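You operate a simulated robot arm through the tools that you are given. There is no shell and no other tool.

The job below is to be done with a simulated robot arm. You get a single attempt, and the scene is never put back.

## Task
Spin the used filter off into the free drain cup, then spin the new, ready-oiled one on by hand.

It is judged by the outcome, as a careful person would: the job done as asked, and still so three seconds after it is handed in. It fails if anything else is knocked over, pushed out of place, dropped, spilled or broken.

## Robot
A 7-joint arm with a two-finger parallel gripper, fixed in place. Base frame: the origin is at the foot of the arm, x ahead of it, y to its left, z up. Lengths are in m, angles in rad, forces in N, time in s.
Its first joint turns from -2.897 to 2.897 rad. Payload 3.43 kg.
The TCP is the grasp point between the finger pads, 0.03 m short of the fingertips. In the tool frame z runs along the fingers and y along their closing line. The gripper opens to 0.094 m. The fingers are 0.028 m wide and 0.01 m thick; the gripper's body (0.05 by 0.096 m) begins 0.055 m behind the TCP.
Orientation is told as [roll, pitch, yaw] about the base's x, y, z axes, in that order, counted from this pose: with the fingers straight down and closing along the base's y, the tool's x points along the base's -x, its y along +y and its z along -z.

## Interface
- The arm moves only by the tool step_arm. Its argument "rows" is a list of rows, each a list of 7 numbers: the shift along the base's x, y, z in m, then the turn, a rotation vector about the base's x, y, z in rad, then the opening, from 0 (shut) to 1 (fully open). In form: [[tx, ty, tz, ax, ay, az, hand], ...]. A call has 1 to 20 rows; each row shifts and turns the commanded pose from where the row before left it. A row lasts 0.2 s, in which the tool goes at most 0.05 m and 0.15 rad; a call with a longer step from one row to the next is refused whole, and so is a gripper value outside its range. Where a pose cannot be reached the arm comes as near as it can. A force on the tool above 40 N (or 10 N above the force at the start of the call, whichever is more), or a blocked arm, ends the call early, and 0.2 s more pass. The fingers move at their own pace (about 0.045 m/s each) and stop on an object; they squeeze with about 34 N. The grip force told is the motor's: it shows also when the fingers shut on nothing. Time passes only in rows, and 0.2 s behind the last, so rows that do not move let the fingers close. It gives the time, the measured TCP pose, the force on the tool (base axes), the opening and the grip force at its end, in the units of the frame above (readings bear some noise), with the torque about the TCP (base axes, N m) and any sound that the robot's microphone picked up.
- Cameras (640 x 400 px; columns grow to the right, rows downward): "scene" is fixed at [0.0508, -0.499, 1.7198]; the picture's right is [-0.01, -1.00, 0.00], its down [-0.82, 0.00, -0.57] and it looks along [0.57, -0.00, -0.82] (base axes); focal length 336 px, centre (320, 200). "wrist" rides on the gripper at [0.076, 0.014, -0.103] in the tool frame; the picture's right is [-0.18, 0.98, 0.00], its down [-0.75, -0.14, -0.64] and it looks along [-0.63, -0.12, 0.77] (tool axes); focal length 243 px, centre (320, 200). There is no depth. A picture from a camera that has moved, and an enlarged one, comes with that camera's place and axes in the base frame and with its lens.
- grab_frame(camera): a new picture of that camera. No time passes.
- raise_lower(by): slides the trunk up (or, below 0, down) by that many m; the arm rides with it, the base frame stays. It gives what a move gives, with no picture.
- enlarge(camera, box): a new picture of the part [left, top, right, bottom] of that camera's present view, enlarged. No time passes.
- hand_in(): hands the job in; it is judged then, once.

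Places have to be worked out from the pictures, the camera data and where the tool is seen. Open the gripper and draw the arm clear of the work before you hand the job in, unless the task says otherwise.

The tools are called after "Request:" as name(argument=value, ...) on one line, values as JSON. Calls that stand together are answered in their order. step_arm: Moves the arm, as the interface text tells. Its arguments: {"type":"object","properties":{"rows":{"type":"array","items":{"type":"array","items":{"type":"number"}}}},"required":["rows"]} The other tools are called the same way: raise_lower (by) slides the trunk up or down; grab_frame (camera) takes a picture; enlarge (camera, box) takes an enlarged picture of a part of a camera's view; hand_in () hands the job in.

At the start:

```text
time_s: 0.0
tcp_pos: [0.3485, -0.3623, 1.2802]
orientation: [0.002, -0.001, -0.001]
ft_force: [-0.1, -0.3, 0.2]
ft_torque: [0.02, -0.01, 0.02]
width: 0.094
grasp_force: 0.1
trunk travel left (down, up): [-0.375, 0.115]
```

scene: 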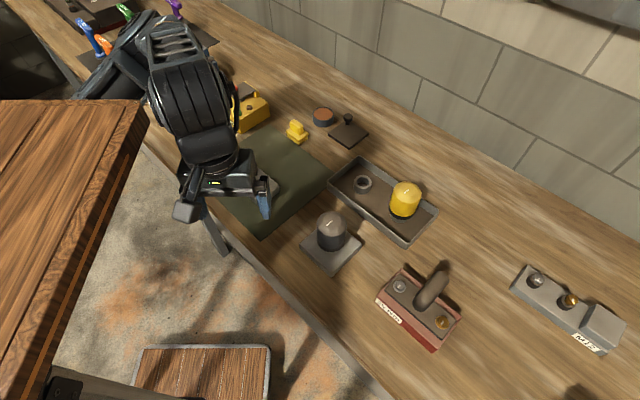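
wrist: 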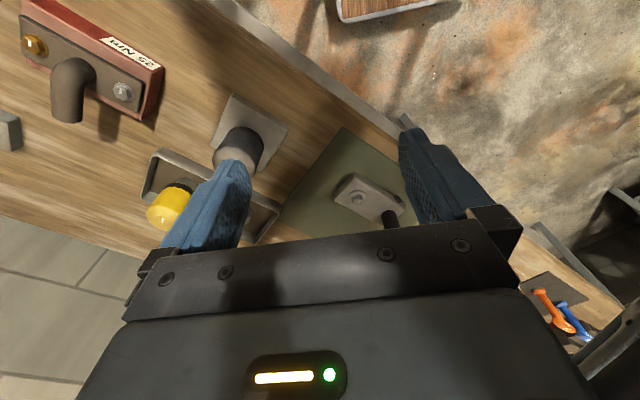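

I'll look more closely at the bench before moving anything.

Request:
enlarge(camera="scene", box=[200, 70, 480, 280])

Request:
enlarge(camera="scene", box=[340, 220, 640, 400])

Request:
enlarge(camera="wrist", box=[0, 0, 420, 260])

Request:
enlarge(camera="scene", box=[20, 0, 220, 120])

```text
1.90 times, centred on (340, 175) of scene
camera zoom: at [0.0508, -0.499, 1.7198], right [-0.01, -1.0, 0.0], down [-0.82, 0.0, -0.57], along [0.57, 0.0, -0.82], focal length 639 px, centre (282, 248)
```

zoom: 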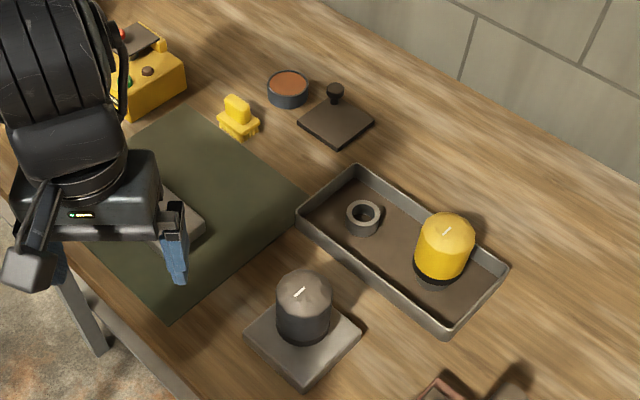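

```text
2.13 times, centred on (490, 310) of scene
camera zoom: at [0.0508, -0.499, 1.7198], right [-0.01, -1.0, 0.0], down [-0.82, 0.0, -0.57], along [0.57, 0.0, -0.82], focal length 716 px, centre (-43, -35)
```

zoom: 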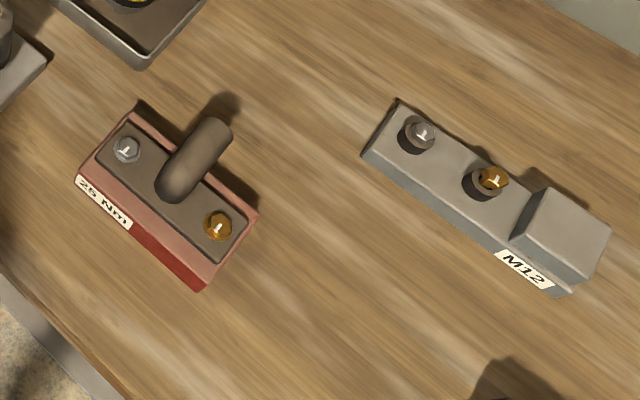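

```text
1.52 times, centred on (210, 130) of wrist
camera zoom: at [0.2712, -0.3463, 1.3816], right [0.18, 0.98, 0.0], down [0.75, -0.14, 0.64], along [0.63, -0.12, -0.77], focal length 370 px, centre (488, 307)
```

zoom: 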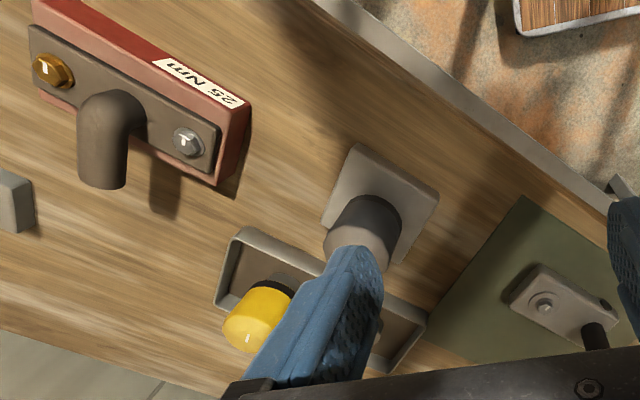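

```text
3.20 times, centred on (120, 60) of scene
camera zoom: at [0.0508, -0.499, 1.7198], right [-0.01, -1.0, 0.0], down [-0.82, 0.0, -0.57], along [0.57, 0.0, -0.82], focal length 1074 px, centre (960, 648)
```

zoom: 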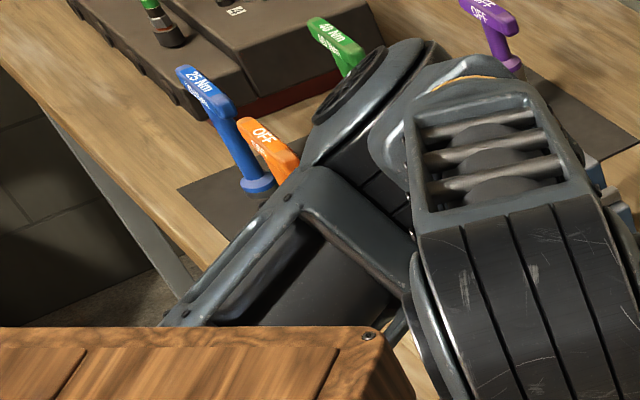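

The used (grey) filter stands on a diamond-set plate near (0.47, -0.53), z≈0.9. The yellow one and a small empty ring cup are in the tray near x≈0.56–0.67, y≈-0.63 to -0.73. I move the wrist camera nearer, staying high, to see these parts well.

Request:
step_arm(rows=[[0.0, -0.035, -0.02, 0, 0, 0, 1], [0.0, -0.035, -0.02, 0, 0, 0, 1], [0.0, -0.035, -0.02, 0, 0, 0, 1], [0.0, -0.035, -0.02, 0, 0, 0, 1], [0.0, 0, 0, 0, 0, 0, 1]])

Request:
grab_frame(camera="wrist")

Request:
grab_frame(camera="scene")

```text
time_s: 1.2
tcp_pos: [0.3481, -0.5022, 1.1969]
orientation: [0.0, 0.001, 0.001]
ft_force: [0.8, -0.8, -0.5]
ft_torque: [-0.01, 0.01, 0.03]
width: 0.0942
grasp_force: 0.1
trunk travel left (down, up): [-0.375, 0.115]
```

```text
taken
camera wrist: at [0.2705, -0.4868, 1.2988], right [0.18, 0.98, 0.0], down [0.75, -0.14, 0.64], along [0.63, -0.12, -0.77], focal length 243 px, centre (320, 200)
```

wrist: 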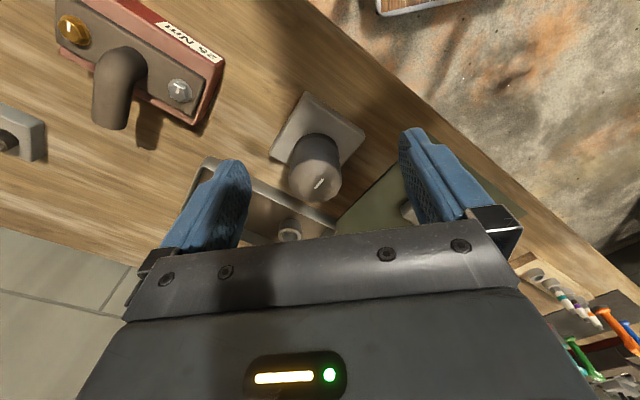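

```text
taken
```

scene: 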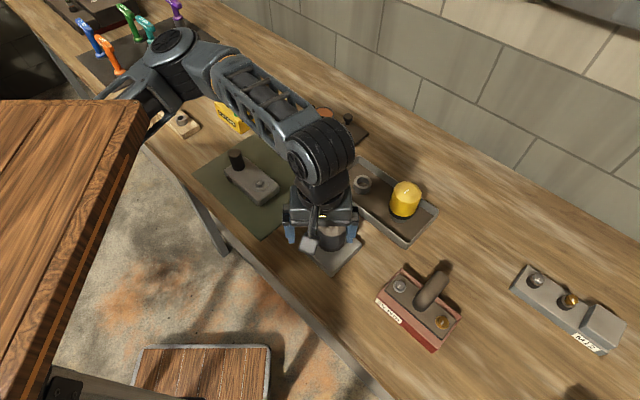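

The used filter, plate, and free cup are partly visible. I move further over toward the tray, still well above everything, to see the free cup and the yellow filter.

Request:
step_arm(rows=[[0.035, -0.035, 0, 0, 0, 0, 1], [0.035, -0.035, 0, 0, 0, 0, 1], [0.035, -0.035, -0.01, 0, 0, 0, 1], [0.025, -0.035, -0.02, 0, 0, 0, 1], [0, 0, 0, 0, 0, 0, 1]])

Request:
grab_frame(camera="wrist")

Request:
enlarge(camera="wrist", box=[180, 60, 460, 240])

```text
refused: row 3 steps farther than a row can; nothing moved
```

```text
taken
camera wrist: at [0.2705, -0.4868, 1.2988], right [0.18, 0.98, 0.0], down [0.75, -0.14, 0.64], along [0.63, -0.12, -0.77], focal length 243 px, centre (320, 200)
```

wrist: 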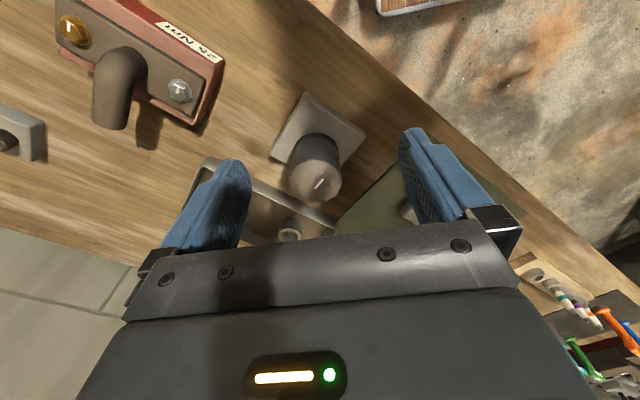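

```text
2.22 times, centred on (320, 150) of wrist
camera zoom: at [0.2705, -0.4868, 1.2988], right [0.18, 0.98, 0.0], down [0.75, -0.14, 0.64], along [0.63, -0.12, -0.77], focal length 539 px, centre (320, 311)
```

zoom: 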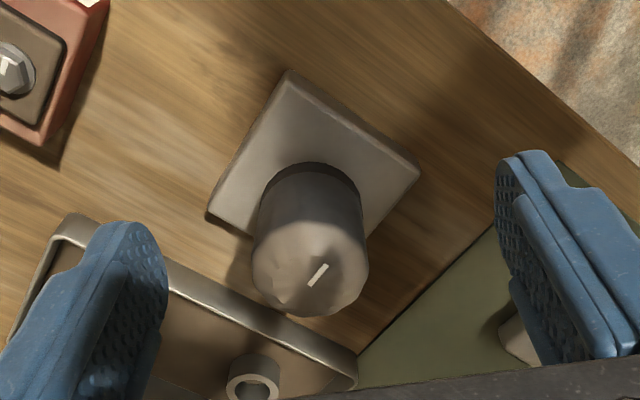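

That call was refused for exceeding the step limit, so nothing moved. I repeat the move with smaller steps.

Request:
step_arm(rows=[[0.028, -0.03, -0.008, 0, 0, 0, 1], [0.028, -0.03, -0.008, 0, 0, 0, 1], [0.028, -0.03, -0.008, 0, 0, 0, 1], [0.028, -0.03, -0.008, 0, 0, 0, 1], [0.02, -0.03, -0.008, 0, 0, 0, 1], [0, 0, 0, 0, 0, 0, 1]])

Request:
grab_frame(camera="wrist")

Request:
enlarge(camera="wrist", box=[180, 60, 460, 240])

```text
time_s: 2.6
tcp_pos: [0.4809, -0.6521, 1.1576]
orientation: [0.0, 0.0, 0.001]
ft_force: [1.0, -0.2, -0.5]
ft_torque: [0.01, -0.01, -0.03]
width: 0.0939
grasp_force: 0.2
trunk travel left (down, up): [-0.375, 0.115]
```

```text
taken
camera wrist: at [0.4041, -0.637, 1.261], right [0.18, 0.98, 0.0], down [0.75, -0.14, 0.64], along [0.63, -0.12, -0.77], focal length 243 px, centre (320, 200)
```

wrist: 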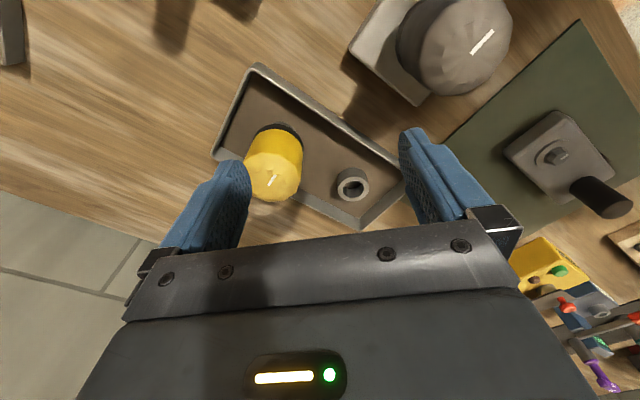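

```text
2.22 times, centred on (320, 150) of wrist
camera zoom: at [0.4041, -0.637, 1.261], right [0.18, 0.98, 0.0], down [0.75, -0.14, 0.64], along [0.63, -0.12, -0.77], focal length 539 px, centre (320, 311)
```

zoom: 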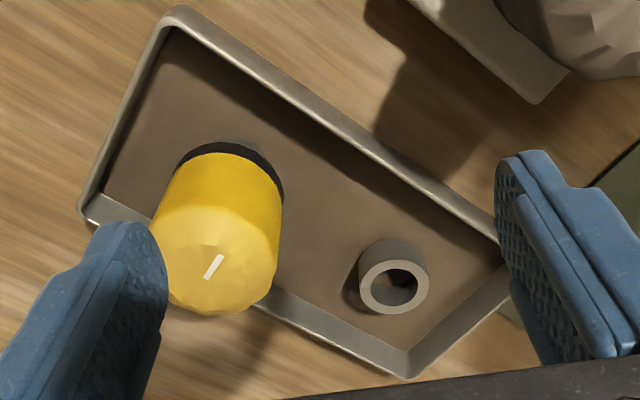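

The free cup is near (0.672, -0.628) with its rim at z≈0.92–0.94; the used filter's top mark triangulates to about (0.453, -0.522, 1.044). I now hover over the used filter to refine its centre.

Request:
step_arm(rows=[[-0.005, 0.032, 0, 0, 0, 0, 1], [-0.005, 0.032, 0, 0, 0, 0, 1], [-0.005, 0.032, 0, 0, 0, 0, 1], [-0.0059, 0.0311, 0, 0, 0, 0, 1], [0, 0, 0, 0, 0, 0, 1]])

Request:
grab_frame(camera="wrist")

Request:
enlarge(camera="scene", box=[260, 150, 420, 290])

```text
time_s: 3.8
tcp_pos: [0.4585, -0.5258, 1.16]
orientation: [-0.001, 0.0, 0.001]
ft_force: [-0.4, -0.7, -0.1]
ft_torque: [-0.04, -0.03, -0.01]
width: 0.0939
grasp_force: 0.1
trunk travel left (down, up): [-0.375, 0.115]
```

```text
taken
camera wrist: at [0.3816, -0.5098, 1.2619], right [0.18, 0.98, 0.0], down [0.75, -0.14, 0.64], along [0.63, -0.12, -0.77], focal length 243 px, centre (320, 200)
```

wrist: 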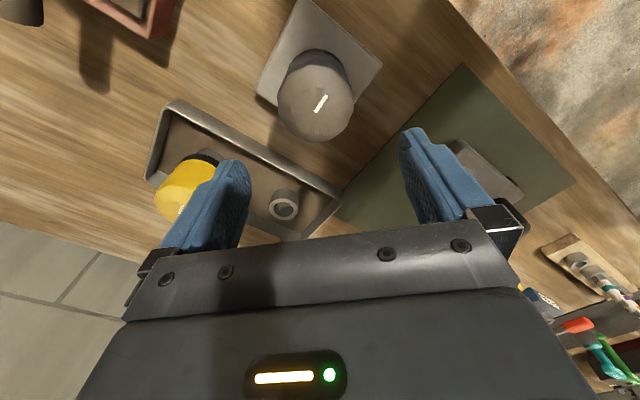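

```text
2.86 times, centred on (340, 220) of scene
camera zoom: at [0.0508, -0.499, 1.7198], right [-0.01, -1.0, 0.0], down [-0.82, 0.0, -0.57], along [0.57, 0.0, -0.82], focal length 959 px, centre (263, 143)
```

zoom: 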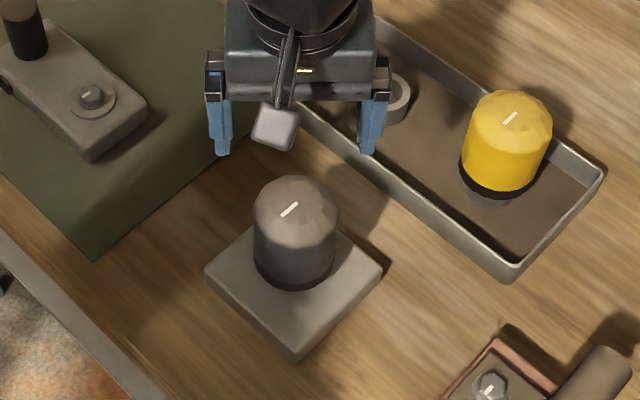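

The gripper is about over the filter. I enlarge the wrist view to find the filter's axis accurately.

Request:
enlarge(camera="wrist", box=[230, 0, 420, 160])

Request:
enlarge(camera="scene", box=[295, 195, 375, 275])

Request:
enlarge(camera="scene", box=[340, 160, 440, 240])

```text
2.50 times, centred on (325, 80) of wrist
camera zoom: at [0.3816, -0.5098, 1.2619], right [0.18, 0.98, 0.0], down [0.75, -0.14, 0.64], along [0.63, -0.12, -0.77], focal length 606 px, centre (308, 500)
```

zoom: 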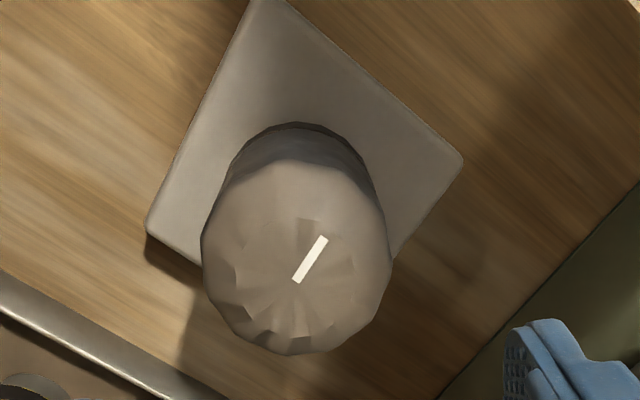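

```text
5.00 times, centred on (335, 235) of scene
camera zoom: at [0.0508, -0.499, 1.7198], right [-0.01, -1.0, 0.0], down [-0.82, 0.0, -0.57], along [0.57, 0.0, -0.82], focal length 1678 px, centre (245, 25)
```

zoom: 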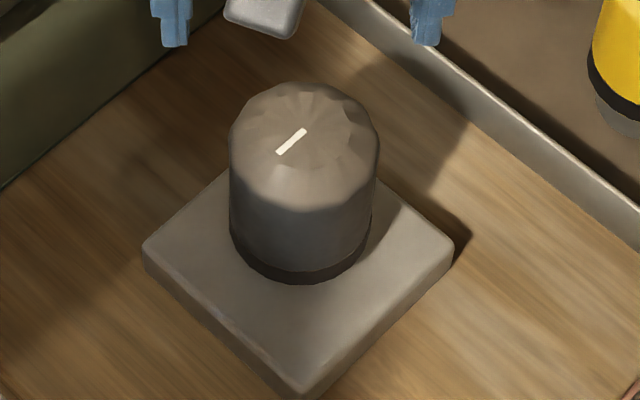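

```text
5.00 times, centred on (390, 200) of scene
camera zoom: at [0.0508, -0.499, 1.7198], right [-0.01, -1.0, 0.0], down [-0.82, 0.0, -0.57], along [0.57, 0.0, -0.82], focal length 1678 px, centre (-30, 200)
```

zoom: 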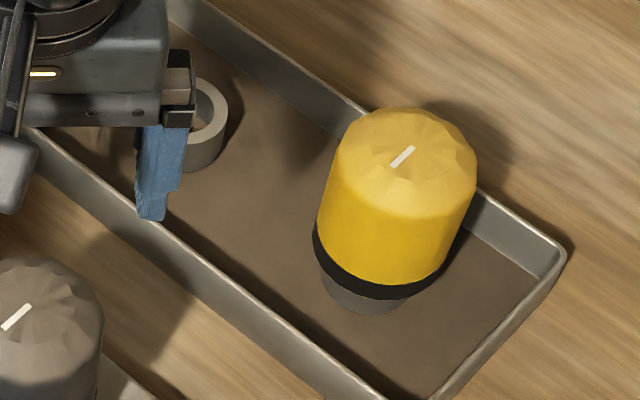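

The filter's axis comes out at about (0.460, -0.528), top z≈1.043, diameter ≈0.073, so it fits the open gripper with about 1 cm each side. To loosen I must turn +z, so I first wind the wrist back in -z up here and learn how far it goes.

Request:
step_arm(rows=[[0.0015, -0.002, 0, 0, 0, -0.15, 1], [0, 0, 0, 0, 0, -0.15, 1], [0, 0, 0, 0, 0, -0.15, 1], [0, 0, 0, 0, 0, -0.15, 1], [0, 0, 0, 0, 0, -0.15, 1], [0, 0, 0, 0, 0, -0.15, 1], [0, 0, 0, 0, 0, -0.15, 1], [0, 0, 0, 0, 0, -0.15, 1], [0, 0, 0, 0, 0, 0, 1]])

Request:
grab_frame(camera="scene")

```text
time_s: 5.8
tcp_pos: [0.4606, -0.5272, 1.1598]
orientation: [0.0, 0.001, -1.198]
ft_force: [0.5, 0.3, -0.3]
ft_torque: [0.01, 0.0, 0.01]
width: 0.0941
grasp_force: 0.0
trunk travel left (down, up): [-0.375, 0.115]
```

```text
taken
```

scene: 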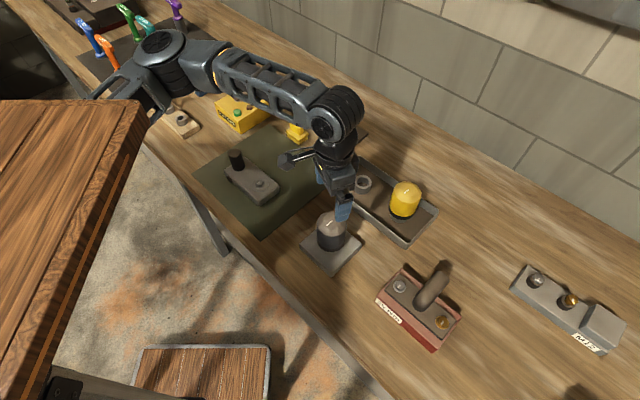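

Yaw -1.2 is reached without trouble. I wind back further to find the limit.

Request:
step_arm(rows=[[0, 0, 0, 0, 0, -0.15, 1], [0, 0, 0, 0, 0, -0.15, 1], [0, 0, 0, 0, 0, -0.15, 1], [0, 0, 0, 0, 0, -0.15, 1], [0, 0, 0, 0, 0, -0.15, 1], [0, 0, 0, 0, 0, -0.15, 1], [0, 0, 0, 0, 0, 0, 1]])

Request:
grab_frame(camera="scene")

```text
time_s: 7.4
tcp_pos: [0.4607, -0.5258, 1.1582]
orientation: [0.002, 0.002, -2.095]
ft_force: [-0.3, -0.1, 1.0]
ft_torque: [0.01, 0.01, 0.0]
width: 0.0941
grasp_force: 0.0
trunk travel left (down, up): [-0.375, 0.115]
```

```text
taken
```

scene: 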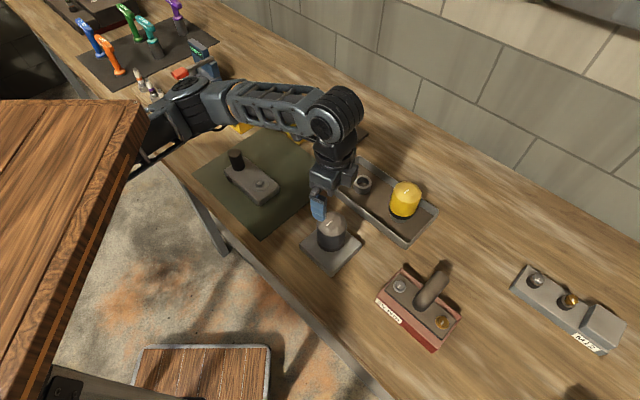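

At -2.1 the arm starts using its elbow, so it is near its end. Now I check how far it goes the other way while still free.

Request:
step_arm(rows=[[0, 0, 0, 0, 0, 0.15, 1], [0, 0, 0, 0, 0, 0.15, 1], [0, 0, 0, 0, 0, 0.15, 1], [0, 0, 0, 0, 0, 0.15, 1], [0, 0, 0, 0, 0, 0.15, 1], [0, 0, 0, 0, 0, 0.15, 1], [0, 0, 0, 0, 0, 0.15, 1], [0, 0, 0, 0, 0, 0.15, 1], [0, 0, 0, 0, 0, 0.15, 1], [0, 0, 0, 0, 0, 0.15, 1], [0, 0, 0, 0, 0, 0.15, 1], [0, 0, 0, 0, 0, 0.15, 1], [0, 0, 0, 0, 0, 0.15, 1], [0, 0, 0, 0, 0, 0.15, 1], [0, 0, 0, 0, 0, 0.15, 1], [0, 0, 0, 0, 0, 0.15, 1], [0, 0, 0, 0, 0, 0.15, 1], [0, 0, 0, 0, 0, 0.15, 1], [0, 0, 0, 0, 0, 0.15, 1], [0, 0, 0, 0, 0, 0.15, 1]])

Request:
grab_frame(camera="scene")

```text
time_s: 11.6
tcp_pos: [0.461, -0.5275, 1.1579]
orientation: [0.0, -0.001, 0.902]
ft_force: [0.2, 0.7, -1.2]
ft_torque: [0.0, 0.01, -0.01]
width: 0.094
grasp_force: 0.1
trunk travel left (down, up): [-0.375, 0.115]
```

```text
taken
```

scene: 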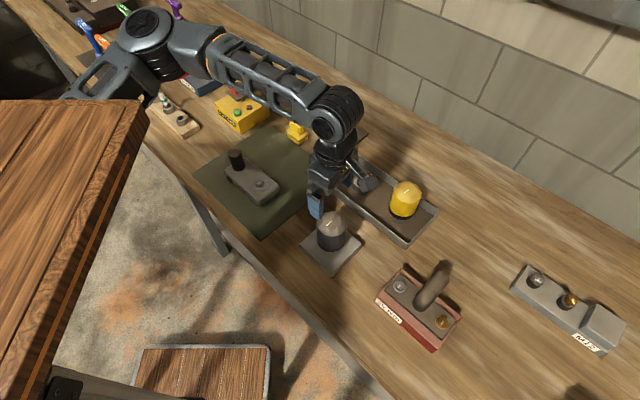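

+0.9 is fine. I try further in +z.

Request:
step_arm(rows=[[0, 0, 0, 0, 0, 0.15, 1], [0, 0, 0, 0, 0, 0.15, 1], [0, 0, 0, 0, 0, 0.15, 1], [0, 0, 0, 0, 0, 0.15, 1], [0, 0, 0, 0, 0, 0.15, 1], [0, 0, 0, 0, 0, 0.15, 1], [0, 0, 0, 0, 0, 0.15, 1], [0, 0, 0, 0, 0, 0.15, 1], [0, 0, 0, 0, 0, 0, 1]])

Request:
grab_frame(camera="scene")

```text
time_s: 13.6
tcp_pos: [0.4601, -0.5275, 1.1592]
orientation: [0.0, -0.001, 2.102]
ft_force: [0.0, 0.3, 0.8]
ft_torque: [0.03, -0.02, 0.0]
width: 0.094
grasp_force: 0.1
trunk travel left (down, up): [-0.375, 0.115]
```

```text
taken
```

scene: 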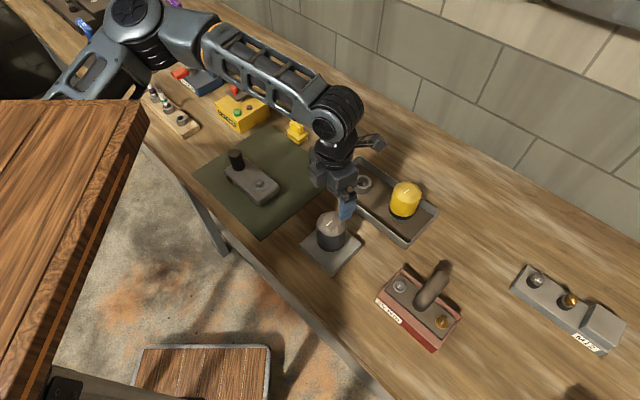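

The wrist spans at least -2.1 to +2.1 rad. I wind back to about -1.95 and then descend over the used filter.

Request:
step_arm(rows=[[0, 0, 0, 0, 0, -0.15, 1], [0, 0, 0, 0, 0, -0.15, 1], [0, 0, 0, 0, 0, -0.15, 1], [0, 0, 0, 0, 0, -0.15, 1], [0, 0, 0, 0, 0, -0.15, 1], [0, 0, 0, 0, 0, -0.15, 1], [0, 0, 0, 0, 0, -0.15, 1], [0, 0, 0, 0, 0, -0.15, 1], [0, 0, 0, 0, 0, -0.15, 1], [0, 0, 0, 0, 0, -0.15, 1], [0, 0, 0, 0, 0, -0.15, 1], [0, 0, 0, 0, 0, -0.15, 1], [0, 0, 0, 0, 0, -0.15, 1], [0, 0, 0, 0, 0, -0.15, 1], [0, 0, 0, 0, 0, -0.15, 1], [0, 0, 0, 0, 0, -0.15, 1], [0, 0, 0, 0, 0, -0.15, 1], [0, 0, 0, 0, 0, -0.15, 1], [0, 0, 0, 0, 0, -0.15, 1], [0, 0, 0, 0, 0, -0.15, 1]])

Request:
step_arm(rows=[[0, 0, 0, 0, 0, -0.15, 1], [0, 0, 0, 0, 0, -0.15, 1], [0, 0, 0, 0, 0, -0.15, 1], [0, 0, 0, 0, 0, -0.15, 1], [0, 0, 0, 0, 0, -0.15, 1], [0, 0, 0, 0, 0, -0.15, 1], [0, 0, 0, 0, 0, -0.1, 1], [0, 0, 0, 0, 0, 0, 1]])

Request:
grab_frame(camera="wrist")

Request:
enlarge(camera="scene", box=[260, 150, 420, 290])

```text
time_s: 17.8
tcp_pos: [0.4615, -0.5265, 1.1587]
orientation: [0.0, 0.001, -0.901]
ft_force: [-0.3, 0.6, -0.5]
ft_torque: [-0.01, -0.02, -0.01]
width: 0.0943
grasp_force: 0.0
trunk travel left (down, up): [-0.375, 0.115]
```

```text
time_s: 19.6
tcp_pos: [0.461, -0.5285, 1.1604]
orientation: [0.0, 0.003, -1.901]
ft_force: [0.5, 0.3, 0.1]
ft_torque: [-0.05, -0.03, 0.0]
width: 0.0941
grasp_force: 0.1
trunk travel left (down, up): [-0.375, 0.115]
```

```text
taken
camera wrist: at [0.4981, -0.4583, 1.2615], right [0.87, -0.49, 0.0], down [-0.38, -0.67, 0.64], along [-0.32, -0.56, -0.77], focal length 243 px, centre (320, 200)
```

wrist: 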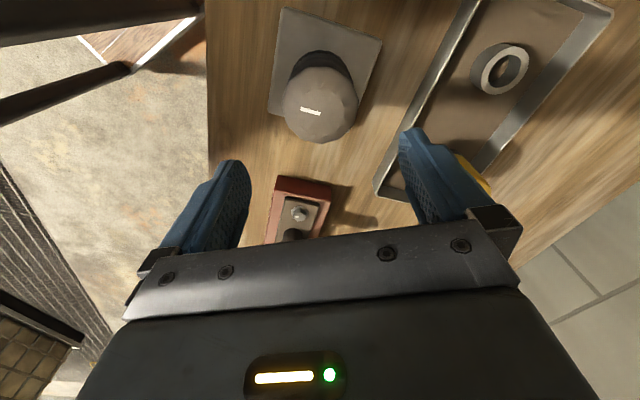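

```text
2.86 times, centred on (340, 220) of scene
camera zoom: at [0.0508, -0.499, 1.7198], right [-0.01, -1.0, 0.0], down [-0.82, 0.0, -0.57], along [0.57, 0.0, -0.82], focal length 959 px, centre (263, 143)
```

zoom: 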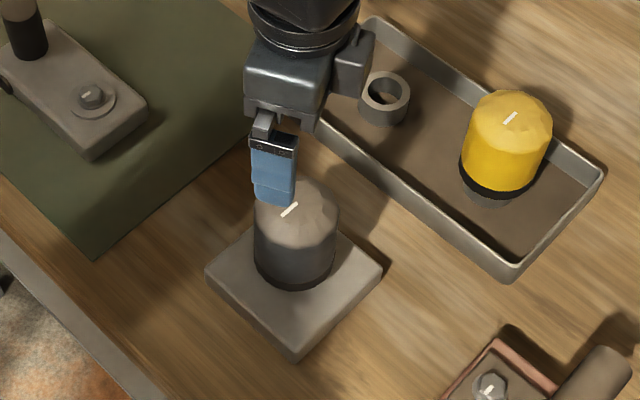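

Both wrist views agree: the filter axis is at (0.4605, -0.529) and the TCP is at (0.461, -0.5285). I descend part way with the hand open and check.

Request:
step_arm(rows=[[0, 0, -0.03, 0, 0, 0, 1], [0, 0, -0.03, 0, 0, 0, 1], [0, 0, -0.025, 0, 0, 0, 1], [0, 0, -0.015, 0, 0, 0, 1], [0, 0, 0, 0, 0, 0, 1]])

Request:
grab_frame(camera="wrist")

Request:
enlarge(camera="scene", box=[280, 160, 390, 280])

```text
time_s: 20.8
tcp_pos: [0.461, -0.5266, 1.0594]
orientation: [0.0, -0.001, -1.899]
ft_force: [-0.7, 0.4, -0.6]
ft_torque: [0.01, -0.03, 0.0]
width: 0.0942
grasp_force: 0.0
trunk travel left (down, up): [-0.375, 0.115]
```

```text
taken
camera wrist: at [0.4989, -0.4574, 1.1618], right [0.87, -0.49, 0.0], down [-0.38, -0.67, 0.64], along [-0.32, -0.56, -0.77], focal length 243 px, centre (320, 200)
```

wrist: 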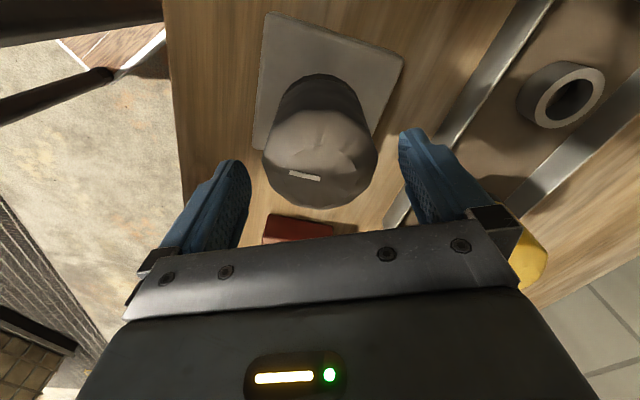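

```text
3.33 times, centred on (335, 220) of scene
camera zoom: at [0.0508, -0.499, 1.7198], right [-0.01, -1.0, 0.0], down [-0.82, 0.0, -0.57], along [0.57, 0.0, -0.82], focal length 1119 px, centre (270, 133)
```

zoom: 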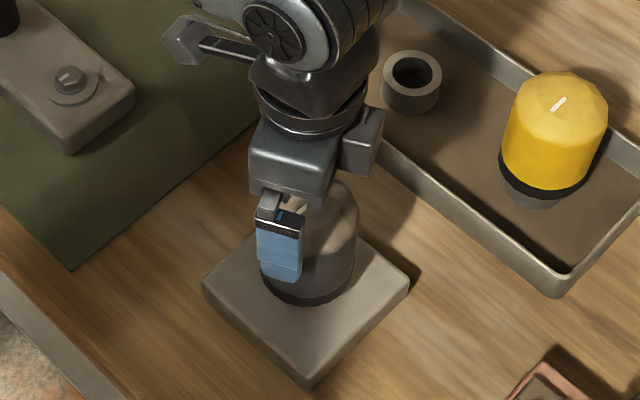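

The filter sits centred between the fingers. I go down to TCP z≈1.003, leaving about 1 cm between palm and dome.

Request:
step_arm(rows=[[0, 0, -0.02, 0, 0, 0, 1], [0, 0, -0.02, 0, 0, 0, 1], [0, 0, -0.017, 0, 0, 0, 1], [0, 0, 0, 0, 0, 0, 1]])

Request:
grab_frame(camera="wrist")

Request:
enlarge(camera="scene", box=[280, 160, 390, 280])

```text
time_s: 21.8
tcp_pos: [0.4614, -0.5261, 1.0034]
orientation: [0.0, 0.0, -1.898]
ft_force: [0.8, 0.8, 0.0]
ft_torque: [-0.01, 0.0, 0.01]
width: 0.094
grasp_force: 0.1
trunk travel left (down, up): [-0.375, 0.115]
```

```text
taken
camera wrist: at [0.4984, -0.4574, 1.1055], right [0.87, -0.49, 0.0], down [-0.38, -0.67, 0.64], along [-0.32, -0.56, -0.77], focal length 243 px, centre (320, 200)
```

wrist: 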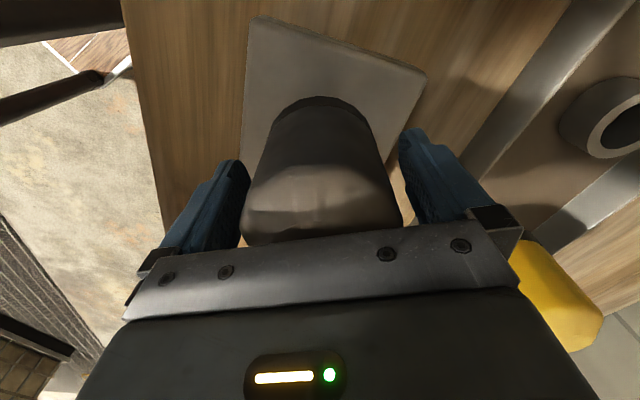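

```text
3.33 times, centred on (335, 220) of scene
camera zoom: at [0.0508, -0.499, 1.7198], right [-0.01, -1.0, 0.0], down [-0.82, 0.0, -0.57], along [0.57, 0.0, -0.82], focal length 1119 px, centre (270, 133)
```

zoom: 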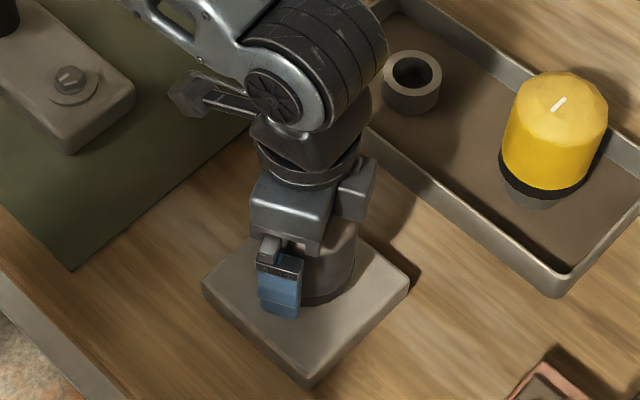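

No contact yet and the gaps look even. I close the fingers on the filter.

Request:
step_arm(rows=[[0, 0, 0, 0, 0, 0, 0.85], [0, 0, 0, 0, 0, 0, 0], [0, 0, 0, 0, 0, 0, 0], [0, 0, 0, 0, 0, 0, 0]])

Request:
grab_frame(camera="wrist")

```text
time_s: 22.8
tcp_pos: [0.4618, -0.5266, 1.003]
orientation: [0.001, 0.0, -1.898]
ft_force: [-0.7, -0.7, -0.9]
ft_torque: [0.02, -0.01, 0.06]
width: 0.0739
grasp_force: 34.4
trunk travel left (down, up): [-0.375, 0.115]
```

```text
taken
camera wrist: at [0.4983, -0.4574, 1.1057], right [0.87, -0.49, 0.0], down [-0.38, -0.67, 0.64], along [-0.32, -0.56, -0.77], focal length 243 px, centre (320, 200)
```

wrist: 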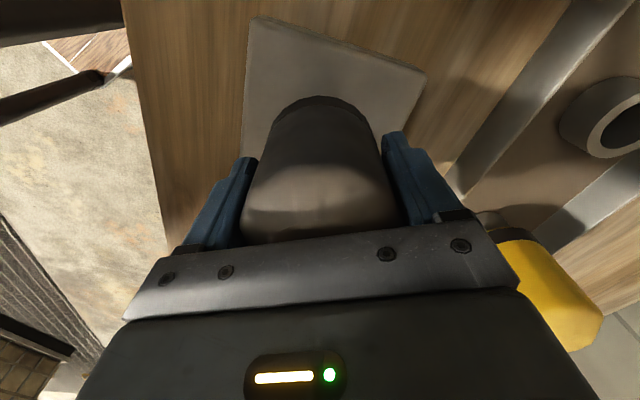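

Firm grip (34 N, width 0.074) with hardly any side load. I start turning counter-clockwise (+z) gently and watch torque and forces.

Request:
step_arm(rows=[[0, 0, 0, 0, 0, 0.08, 0], [0, 0, 0, 0, 0, 0.08, 0], [0, 0, 0, 0, 0, 0.08, 0], [0, 0, 0, 0, 0, 0.08, 0]])

Request:
grab_frame(camera="wrist")

```text
time_s: 23.8
tcp_pos: [0.4601, -0.5271, 1.0028]
orientation: [0.0, -0.001, -1.579]
ft_force: [-7.1, -0.8, 10.3]
ft_torque: [0.0, -0.21, -0.01]
width: 0.0735
grasp_force: 33.9
trunk travel left (down, up): [-0.375, 0.115]
```

```text
taken
camera wrist: at [0.4742, -0.4493, 1.1057], right [0.98, -0.19, 0.0], down [-0.15, -0.75, 0.64], along [-0.12, -0.63, -0.77], focal length 243 px, centre (320, 200)
```

wrist: 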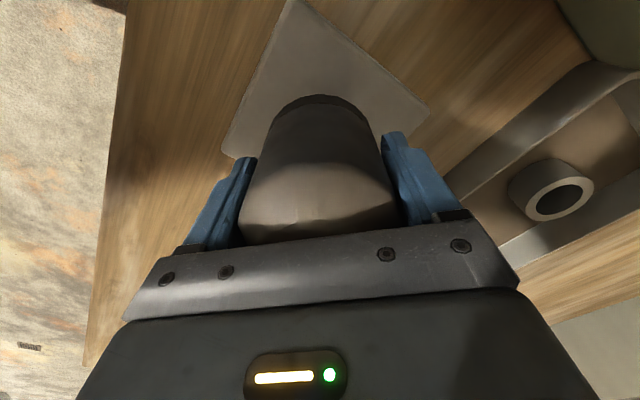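

The turn took: the filter is lifting against the gripper (+10 N in z), and a slight sideways load shows the axis is a bit toward -x. I ease the commanded pose up and over a little to find the stiffness.

Request:
step_arm(rows=[[-0.0005, 0, 0.0005, 0, 0, 0, 0], [0, 0, 0, 0, 0, 0, 0]])

```text
time_s: 24.4
tcp_pos: [0.4599, -0.5276, 1.0035]
orientation: [0.001, -0.002, -1.58]
ft_force: [-5.7, -5.9, 8.0]
ft_torque: [-0.19, 0.04, -0.05]
width: 0.0733
grasp_force: 34.1
trunk travel left (down, up): [-0.375, 0.115]
```

Compliance looks like roughly 4–5 N/mm, so the thread seems steep. I continue turning with upward following and a small sideways correction.

Request:
step_arm(rows=[[-0.0004, -0.0004, 0.0008, 0, 0, 0.08, 0], [-0.0004, -0.0004, 0.0008, 0, 0, 0.08, 0], [0, 0, 0.0006, 0, 0, 0.08, 0], [0, 0, 0.0006, 0, 0, 0.08, 0]])

```text
time_s: 25.4
tcp_pos: [0.4586, -0.5273, 1.0053]
orientation: [0.0, 0.001, -1.257]
ft_force: [-3.2, -1.7, -4.9]
ft_torque: [-0.09, 0.2, -0.01]
width: 0.0728
grasp_force: 33.8
trunk travel left (down, up): [-0.375, 0.115]
```

Now it pulls down slightly (-5 N), so I overdid the lift. I turn with no lift to gauge the rise per angle.

Request:
step_arm(rows=[[-0.0003, -0.0002, 0, 0, 0, 0.08, 0], [0, 0, 0, 0, 0, 0.08, 0], [0, 0, 0, 0, 0, 0.08, 0], [0, 0, 0, 0, 0, 0.08, 0]])

Request:
grab_frame(camera="wrist")

Request:
enlarge(camera="scene", box=[280, 160, 390, 280])

```text
time_s: 26.4
tcp_pos: [0.4593, -0.5278, 1.005]
orientation: [0.001, 0.001, -0.94]
ft_force: [-2.3, 0.8, -8.1]
ft_torque: [0.2, 0.4, 0.0]
width: 0.0728
grasp_force: 33.5
trunk travel left (down, up): [-0.375, 0.115]
```

```text
taken
camera wrist: at [0.4243, -0.4564, 1.1077], right [0.9, 0.43, 0.0], down [0.33, -0.69, 0.64], along [0.28, -0.58, -0.77], focal length 243 px, centre (320, 200)
```

wrist: 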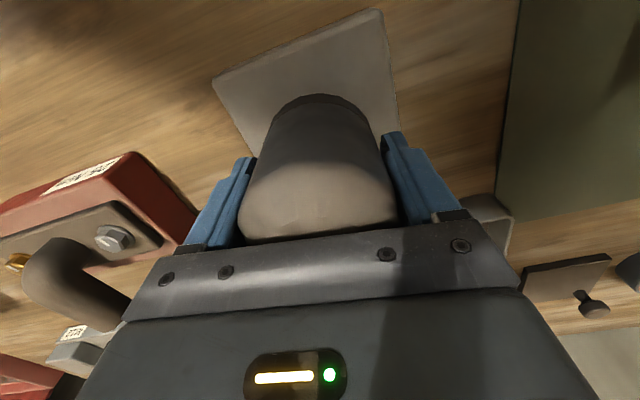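

```text
3.33 times, centred on (335, 220) of scene
camera zoom: at [0.0508, -0.499, 1.7198], right [-0.01, -1.0, 0.0], down [-0.82, 0.0, -0.57], along [0.57, 0.0, -0.82], focal length 1119 px, centre (270, 133)
```

zoom: 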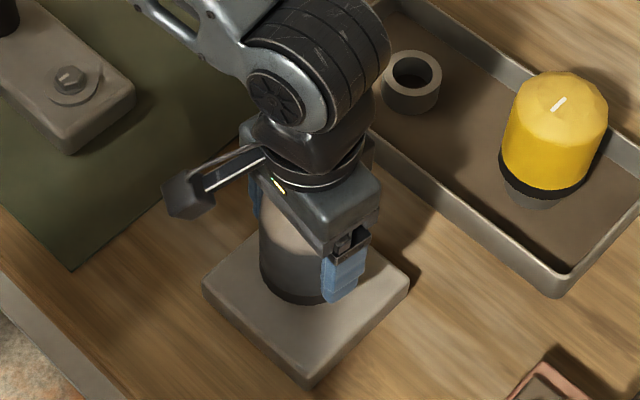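

The z load didn't climb with turning, so the pitch is small; I've over-lifted by about 1.5 mm. I let z back down to unload, then keep turning with only a slight lift.

Request:
step_arm(rows=[[-0.0003, 0, -0.0008, 0, 0, 0, 0], [0, 0, -0.0006, 0, 0, 0, 0], [0, 0, 0, 0, 0, 0.1, 0], [0, 0, 0, 0, 0, 0.1, 0], [0, 0, 0, 0, 0, 0.1, 0], [0, 0, 0, 0, 0, 0.1, 0], [0, 0, 0, 0, 0, 0, 0]])

```text
time_s: 28.0
tcp_pos: [0.457, -0.5275, 1.0054]
orientation: [-0.001, 0.0, -0.539]
ft_force: [-7.8, 0.4, 10.5]
ft_torque: [-0.1, -0.54, -0.01]
width: 0.073
grasp_force: 33.9
trunk travel left (down, up): [-0.375, 0.115]
```

Load swings to +10 N in z again; I follow by a force-based lift of about 1.2 mm and continue turning in chunks, also easing x.

Request:
step_arm(rows=[[-0.0006, 0, 0.0006, 0, 0, 0, 0], [-0.0004, 0, 0.0006, 0, 0, 0, 0], [0, 0, 0, 0, 0, 0, 0]])

Request:
step_arm(rows=[[0, 0, 0.0002, 0, 0, 0.1, 0], [0, 0, 0.0002, 0, 0, 0.1, 0], [0, 0, 0.0002, 0, 0, 0.1, 0], [0, 0, 0.0002, 0, 0, 0.1, 0], [0, 0, 0, 0, 0, 0, 0]])

```text
time_s: 28.8
tcp_pos: [0.4578, -0.5284, 1.0048]
orientation: [-0.001, 0.0, -0.539]
ft_force: [-0.6, -4.4, 5.4]
ft_torque: [-0.34, 0.09, -0.03]
width: 0.0729
grasp_force: 33.8
trunk travel left (down, up): [-0.375, 0.115]
```

```text
time_s: 30.0
tcp_pos: [0.457, -0.5302, 1.0063]
orientation: [-0.002, 0.001, -0.138]
ft_force: [-1.3, -17.0, 6.9]
ft_torque: [0.44, -0.29, -0.04]
width: 0.0727
grasp_force: 34.0
trunk travel left (down, up): [-0.375, 0.115]
```

A sideways load of -17 N in y shows the filter's axis lies about 2–3 mm further toward -y than my commanded centre. I shift to relieve it.

Request:
step_arm(rows=[[0, -0.001, 0.0003, 0, 0, 0, 0], [0, -0.001, 0.0003, 0, 0, 0, 0], [0, -0.0005, 0, 0, 0, 0, 0], [0, 0, 0, 0, 0, 0, 0]])

```text
time_s: 31.0
tcp_pos: [0.4576, -0.5301, 1.0062]
orientation: [0.002, 0.003, -0.14]
ft_force: [-2.7, 9.3, 1.2]
ft_torque: [-0.8, 0.05, 0.02]
width: 0.0728
grasp_force: 33.9
trunk travel left (down, up): [-0.375, 0.115]
```

Sideways stiffness is ~10 N/mm; the axis is at about (0.458, -0.530). I correct by +0.9 mm and keep turning with a gentle lift.

Request:
step_arm(rows=[[-0.0002, 0.0009, 0, 0, 0, 0, 0], [0, 0, 0.0002, 0, 0, 0.1, 0], [0, 0, 0.0002, 0, 0, 0.1, 0], [0, 0, 0.0002, 0, 0, 0.1, 0], [0, 0, 0.0002, 0, 0, 0.1, 0], [0, 0, 0, 0, 0, 0, 0]])

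Request:
grab_frame(camera="wrist")

Request:
enlarge(camera="scene", box=[280, 160, 390, 280])

```text
time_s: 32.4
tcp_pos: [0.4583, -0.5302, 1.0075]
orientation: [0.001, -0.001, 0.262]
ft_force: [-3.3, -13.5, -8.8]
ft_torque: [0.22, 0.02, 0.0]
width: 0.0728
grasp_force: 33.7
trunk travel left (down, up): [-0.375, 0.115]
```

```text
taken
camera wrist: at [0.3792, -0.5344, 1.1097], right [-0.08, 1.0, 0.0], down [0.76, 0.06, 0.64], along [0.64, 0.05, -0.77], focal length 243 px, centre (320, 200)
```

wrist: 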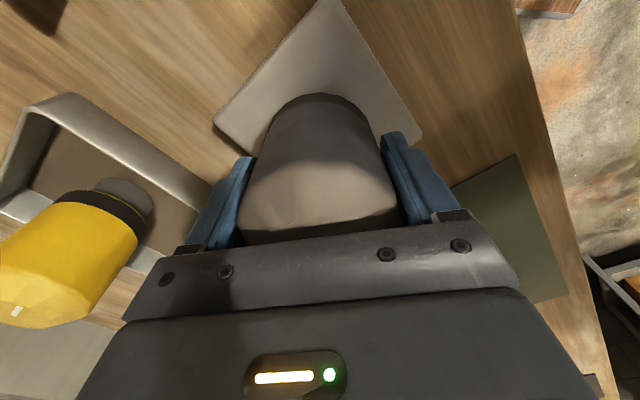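

```text
3.33 times, centred on (335, 220) of scene
camera zoom: at [0.0508, -0.499, 1.7198], right [-0.01, -1.0, 0.0], down [-0.82, 0.0, -0.57], along [0.57, 0.0, -0.82], focal length 1119 px, centre (270, 133)
```

zoom: 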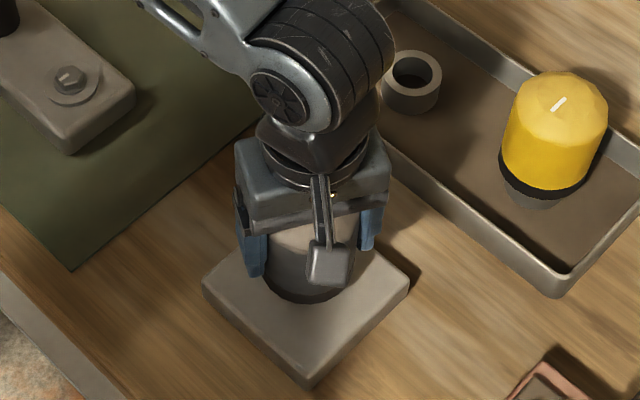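

Let me zoom in on the base of the filter to see whether it is rising off the plate.

Request:
enlarge(camera="scene", box=[305, 215, 365, 265])

Request:
enlarge(camera="wrist", box=[220, 60, 420, 240])

```text
8.00 times, centred on (335, 240) of scene
camera zoom: at [0.0508, -0.499, 1.7198], right [-0.01, -1.0, 0.0], down [-0.82, 0.0, -0.57], along [0.57, 0.0, -0.82], focal length 2685 px, centre (200, -120)
```

zoom: 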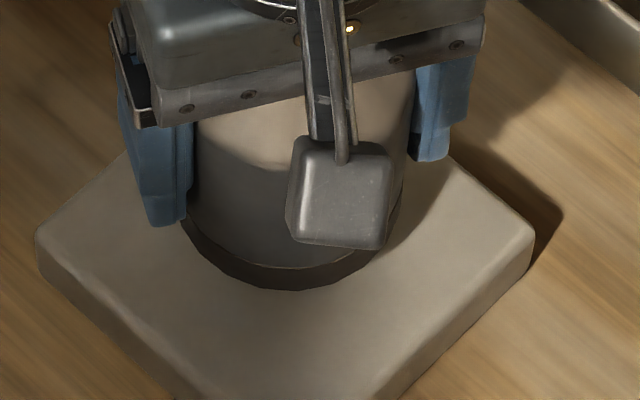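

```text
2.22 times, centred on (320, 150) of wrist
camera zoom: at [0.3792, -0.5344, 1.1097], right [-0.08, 1.0, 0.0], down [0.76, 0.06, 0.64], along [0.64, 0.05, -0.77], focal length 539 px, centre (320, 311)
```

zoom: 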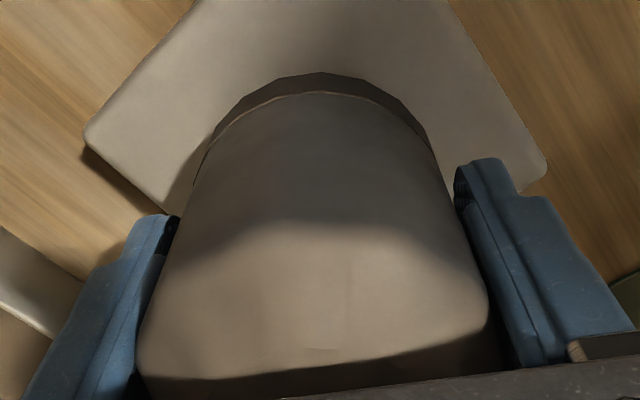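

The filter turns on its axis at about (0.4596, -0.530) held ~2 mm off-centre in the hand, which explains the sideways loads as it orbits. I correct for this orbit, unload z slightly, and keep turning.

Request:
step_arm(rows=[[-0.0001, -0.0006, -0.0004, 0, 0, 0, 0], [-0.0001, -0.0005, -0.0003, 0, 0, 0, 0], [0.0001, -0.0001, 0, 0, 0, 0.1, 0], [0.0001, -0.0001, 0.0001, 0, 0, 0.1, 0], [0.0001, -0.0002, 0, 0, 0, 0.1, 0], [0.0001, -0.0002, 0.0001, 0, 0, 0.1, 0], [0, 0, 0, 0, 0, 0, 0]])

```text
time_s: 34.0
tcp_pos: [0.4561, -0.5319, 1.0081]
orientation: [0.0, 0.0, 0.662]
ft_force: [-8.8, 2.0, 0.7]
ft_torque: [-0.48, -0.1, 0.06]
width: 0.0729
grasp_force: 34.1
trunk travel left (down, up): [-0.375, 0.115]
```

Forces are small now. I continue the turn to about yaw 1.45 with the orbit correction.

Request:
step_arm(rows=[[-0.0006, 0, 0, 0, 0, 0, 0], [0.0001, -0.0001, 0.0001, 0, 0, 0.1, 0], [0.0001, -0.0001, 0, 0, 0, 0.1, 0], [0.0001, -0.0001, 0.0001, 0, 0, 0.1, 0], [0.0002, -0.0001, 0, 0, 0, 0.1, 0], [0, 0, 0, 0, 0, 0, 0]])

Request:
step_arm(rows=[[0.0001, 0, 0.0001, 0, 0, 0.1, 0], [0.0002, 0, 0, 0, 0, 0.1, 0], [0.0002, -0.0001, 0.0001, 0, 0, 0.1, 0], [0.0002, -0.0001, 0, 0, 0, 0.1, 0], [0, 0, 0, 0, 0, 0, 0]])

```text
time_s: 35.4
tcp_pos: [0.4576, -0.5332, 1.0076]
orientation: [0.001, 0.003, 1.062]
ft_force: [-3.1, -6.1, 8.5]
ft_torque: [0.63, -0.3, 0.0]
width: 0.0731
grasp_force: 34.1
trunk travel left (down, up): [-0.375, 0.115]
```

```text
time_s: 36.6
tcp_pos: [0.4586, -0.531, 1.0085]
orientation: [0.0, 0.002, 1.462]
ft_force: [2.7, -4.1, 20.4]
ft_torque: [0.33, 0.1, -0.02]
width: 0.073
grasp_force: 34.0
trunk travel left (down, up): [-0.375, 0.115]
```

The upward push grew to 20 N, so the filter really is climbing its thread (about 2 mm per rad). I follow it up by 2 mm.

Request:
step_arm(rows=[[0, -0.0002, 0.001, 0, 0, 0, 0], [0, -0.0002, 0.001, 0, 0, 0, 0], [0, 0, 0, 0, 0, 0, 0]])

Request:
enlarge(camera="scene", box=[305, 215, 365, 265])

Request:
enlarge(camera="wrist", box=[220, 60, 420, 240])

```text
time_s: 37.4
tcp_pos: [0.4573, -0.5321, 1.0084]
orientation: [0.001, -0.001, 1.462]
ft_force: [2.9, -3.8, -0.6]
ft_torque: [-0.83, -0.48, 0.0]
width: 0.0724
grasp_force: 33.8
trunk travel left (down, up): [-0.375, 0.115]
```

```text
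8.00 times, centred on (335, 240) of scene
camera zoom: at [0.0508, -0.499, 1.7198], right [-0.01, -1.0, 0.0], down [-0.82, 0.0, -0.57], along [0.57, 0.0, -0.82], focal length 2685 px, centre (200, -120)
```

zoom: 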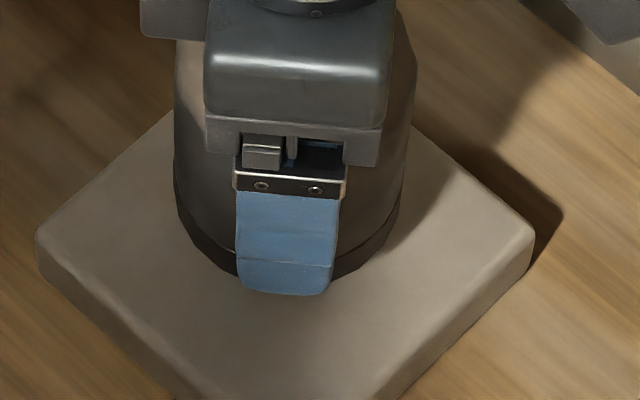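

```text
2.22 times, centred on (320, 150) of wrist
camera zoom: at [0.4354, -0.6049, 1.1109], right [-0.96, 0.29, 0.0], down [0.22, 0.73, 0.64], along [0.19, 0.62, -0.77], focal length 539 px, centre (320, 311)
```

zoom: 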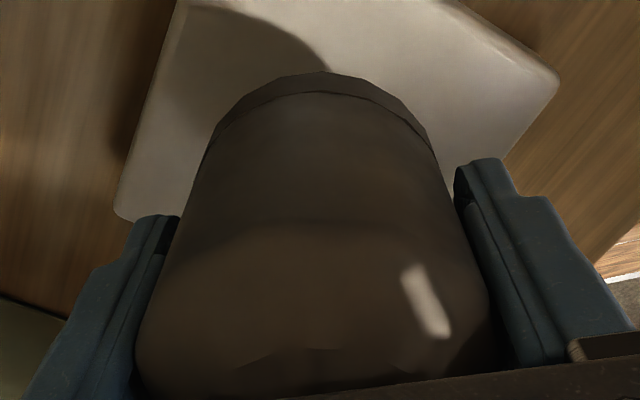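

z stiffness confirmed (10 N/mm), and the real rise so far is ~5.5 mm for 3.36 rad. I continue to the end of this wrist stroke with a 0.16 mm lift per 0.1 rad.

Request:
step_arm(rows=[[0.0002, 0, 0.00016, 0, 0, 0.1, 0], [0.0002, 0, 0.00016, 0, 0, 0.1, 0], [0.0002, 0, 0.00016, 0, 0, 0.1, 0], [0.0002, 0, 0.00016, 0, 0, 0.1, 0], [0.0002, 0, 0.00016, 0, 0, 0.1, 0], [0.0001, 0, 0.00016, 0, 0, 0.1, 0], [0, 0, 0, 0, 0, 0, 0]])

```text
time_s: 39.0
tcp_pos: [0.4614, -0.5311, 1.0102]
orientation: [0.0, 0.0, 2.063]
ft_force: [6.0, -3.2, -10.4]
ft_torque: [0.2, 0.58, 0.01]
width: 0.0727
grasp_force: 34.0
trunk travel left (down, up): [-0.375, 0.115]
```

Force is slightly downward, so it's still on its thread. I unload, open the hand, and lift off to look at the mark and height.

Request:
step_arm(rows=[[-0.0005, 0.0003, -0.001, 0, 0, 0, 0], [0, 0, 0, 0, 0, 0, 0], [0, 0, 0, 0, 0, 0, 1], [0, 0, 0, 0, 0, 0, 1], [0, 0, 0, 0, 0, 0, 1]])

Request:
step_arm(rows=[[0, 0, 0.02, 0, 0, 0, 1], [0, 0, 0.03, 0, 0, 0, 1], [0, 0, 0.03, 0, 0, 0, 1], [0, 0, 0, 0, 0, 0, 1]])

Request:
grab_frame(camera="wrist")

Request:
enlarge(camera="scene", box=[295, 195, 375, 275])

```text
time_s: 40.2
tcp_pos: [0.4585, -0.5322, 1.0091]
orientation: [-0.001, 0.0, 2.058]
ft_force: [-0.1, 0.1, -0.2]
ft_torque: [0.0, 0.01, -0.01]
width: 0.0941
grasp_force: 0.2
trunk travel left (down, up): [-0.375, 0.115]
```

```text
time_s: 41.2
tcp_pos: [0.46, -0.533, 1.0891]
orientation: [0.0, -0.001, 2.058]
ft_force: [-0.8, -0.7, 0.4]
ft_torque: [0.01, -0.01, 0.02]
width: 0.0942
grasp_force: 0.0
trunk travel left (down, up): [-0.375, 0.115]
```

```text
taken
camera wrist: at [0.482, -0.6062, 1.1918], right [-0.95, -0.3, 0.0], down [-0.23, 0.73, 0.64], along [-0.19, 0.61, -0.77], focal length 243 px, centre (320, 200)
```

wrist: 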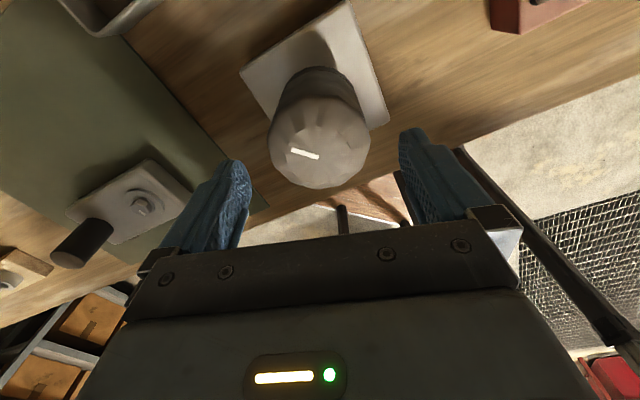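

```text
5.00 times, centred on (335, 235) of scene
camera zoom: at [0.0508, -0.499, 1.7198], right [-0.01, -1.0, 0.0], down [-0.82, 0.0, -0.57], along [0.57, 0.0, -0.82], focal length 1678 px, centre (245, 25)
```

zoom: 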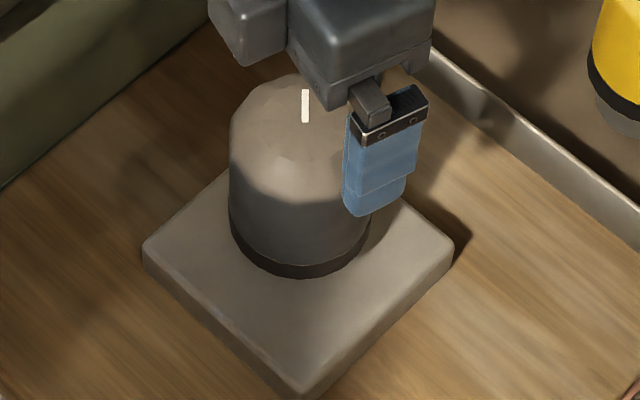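

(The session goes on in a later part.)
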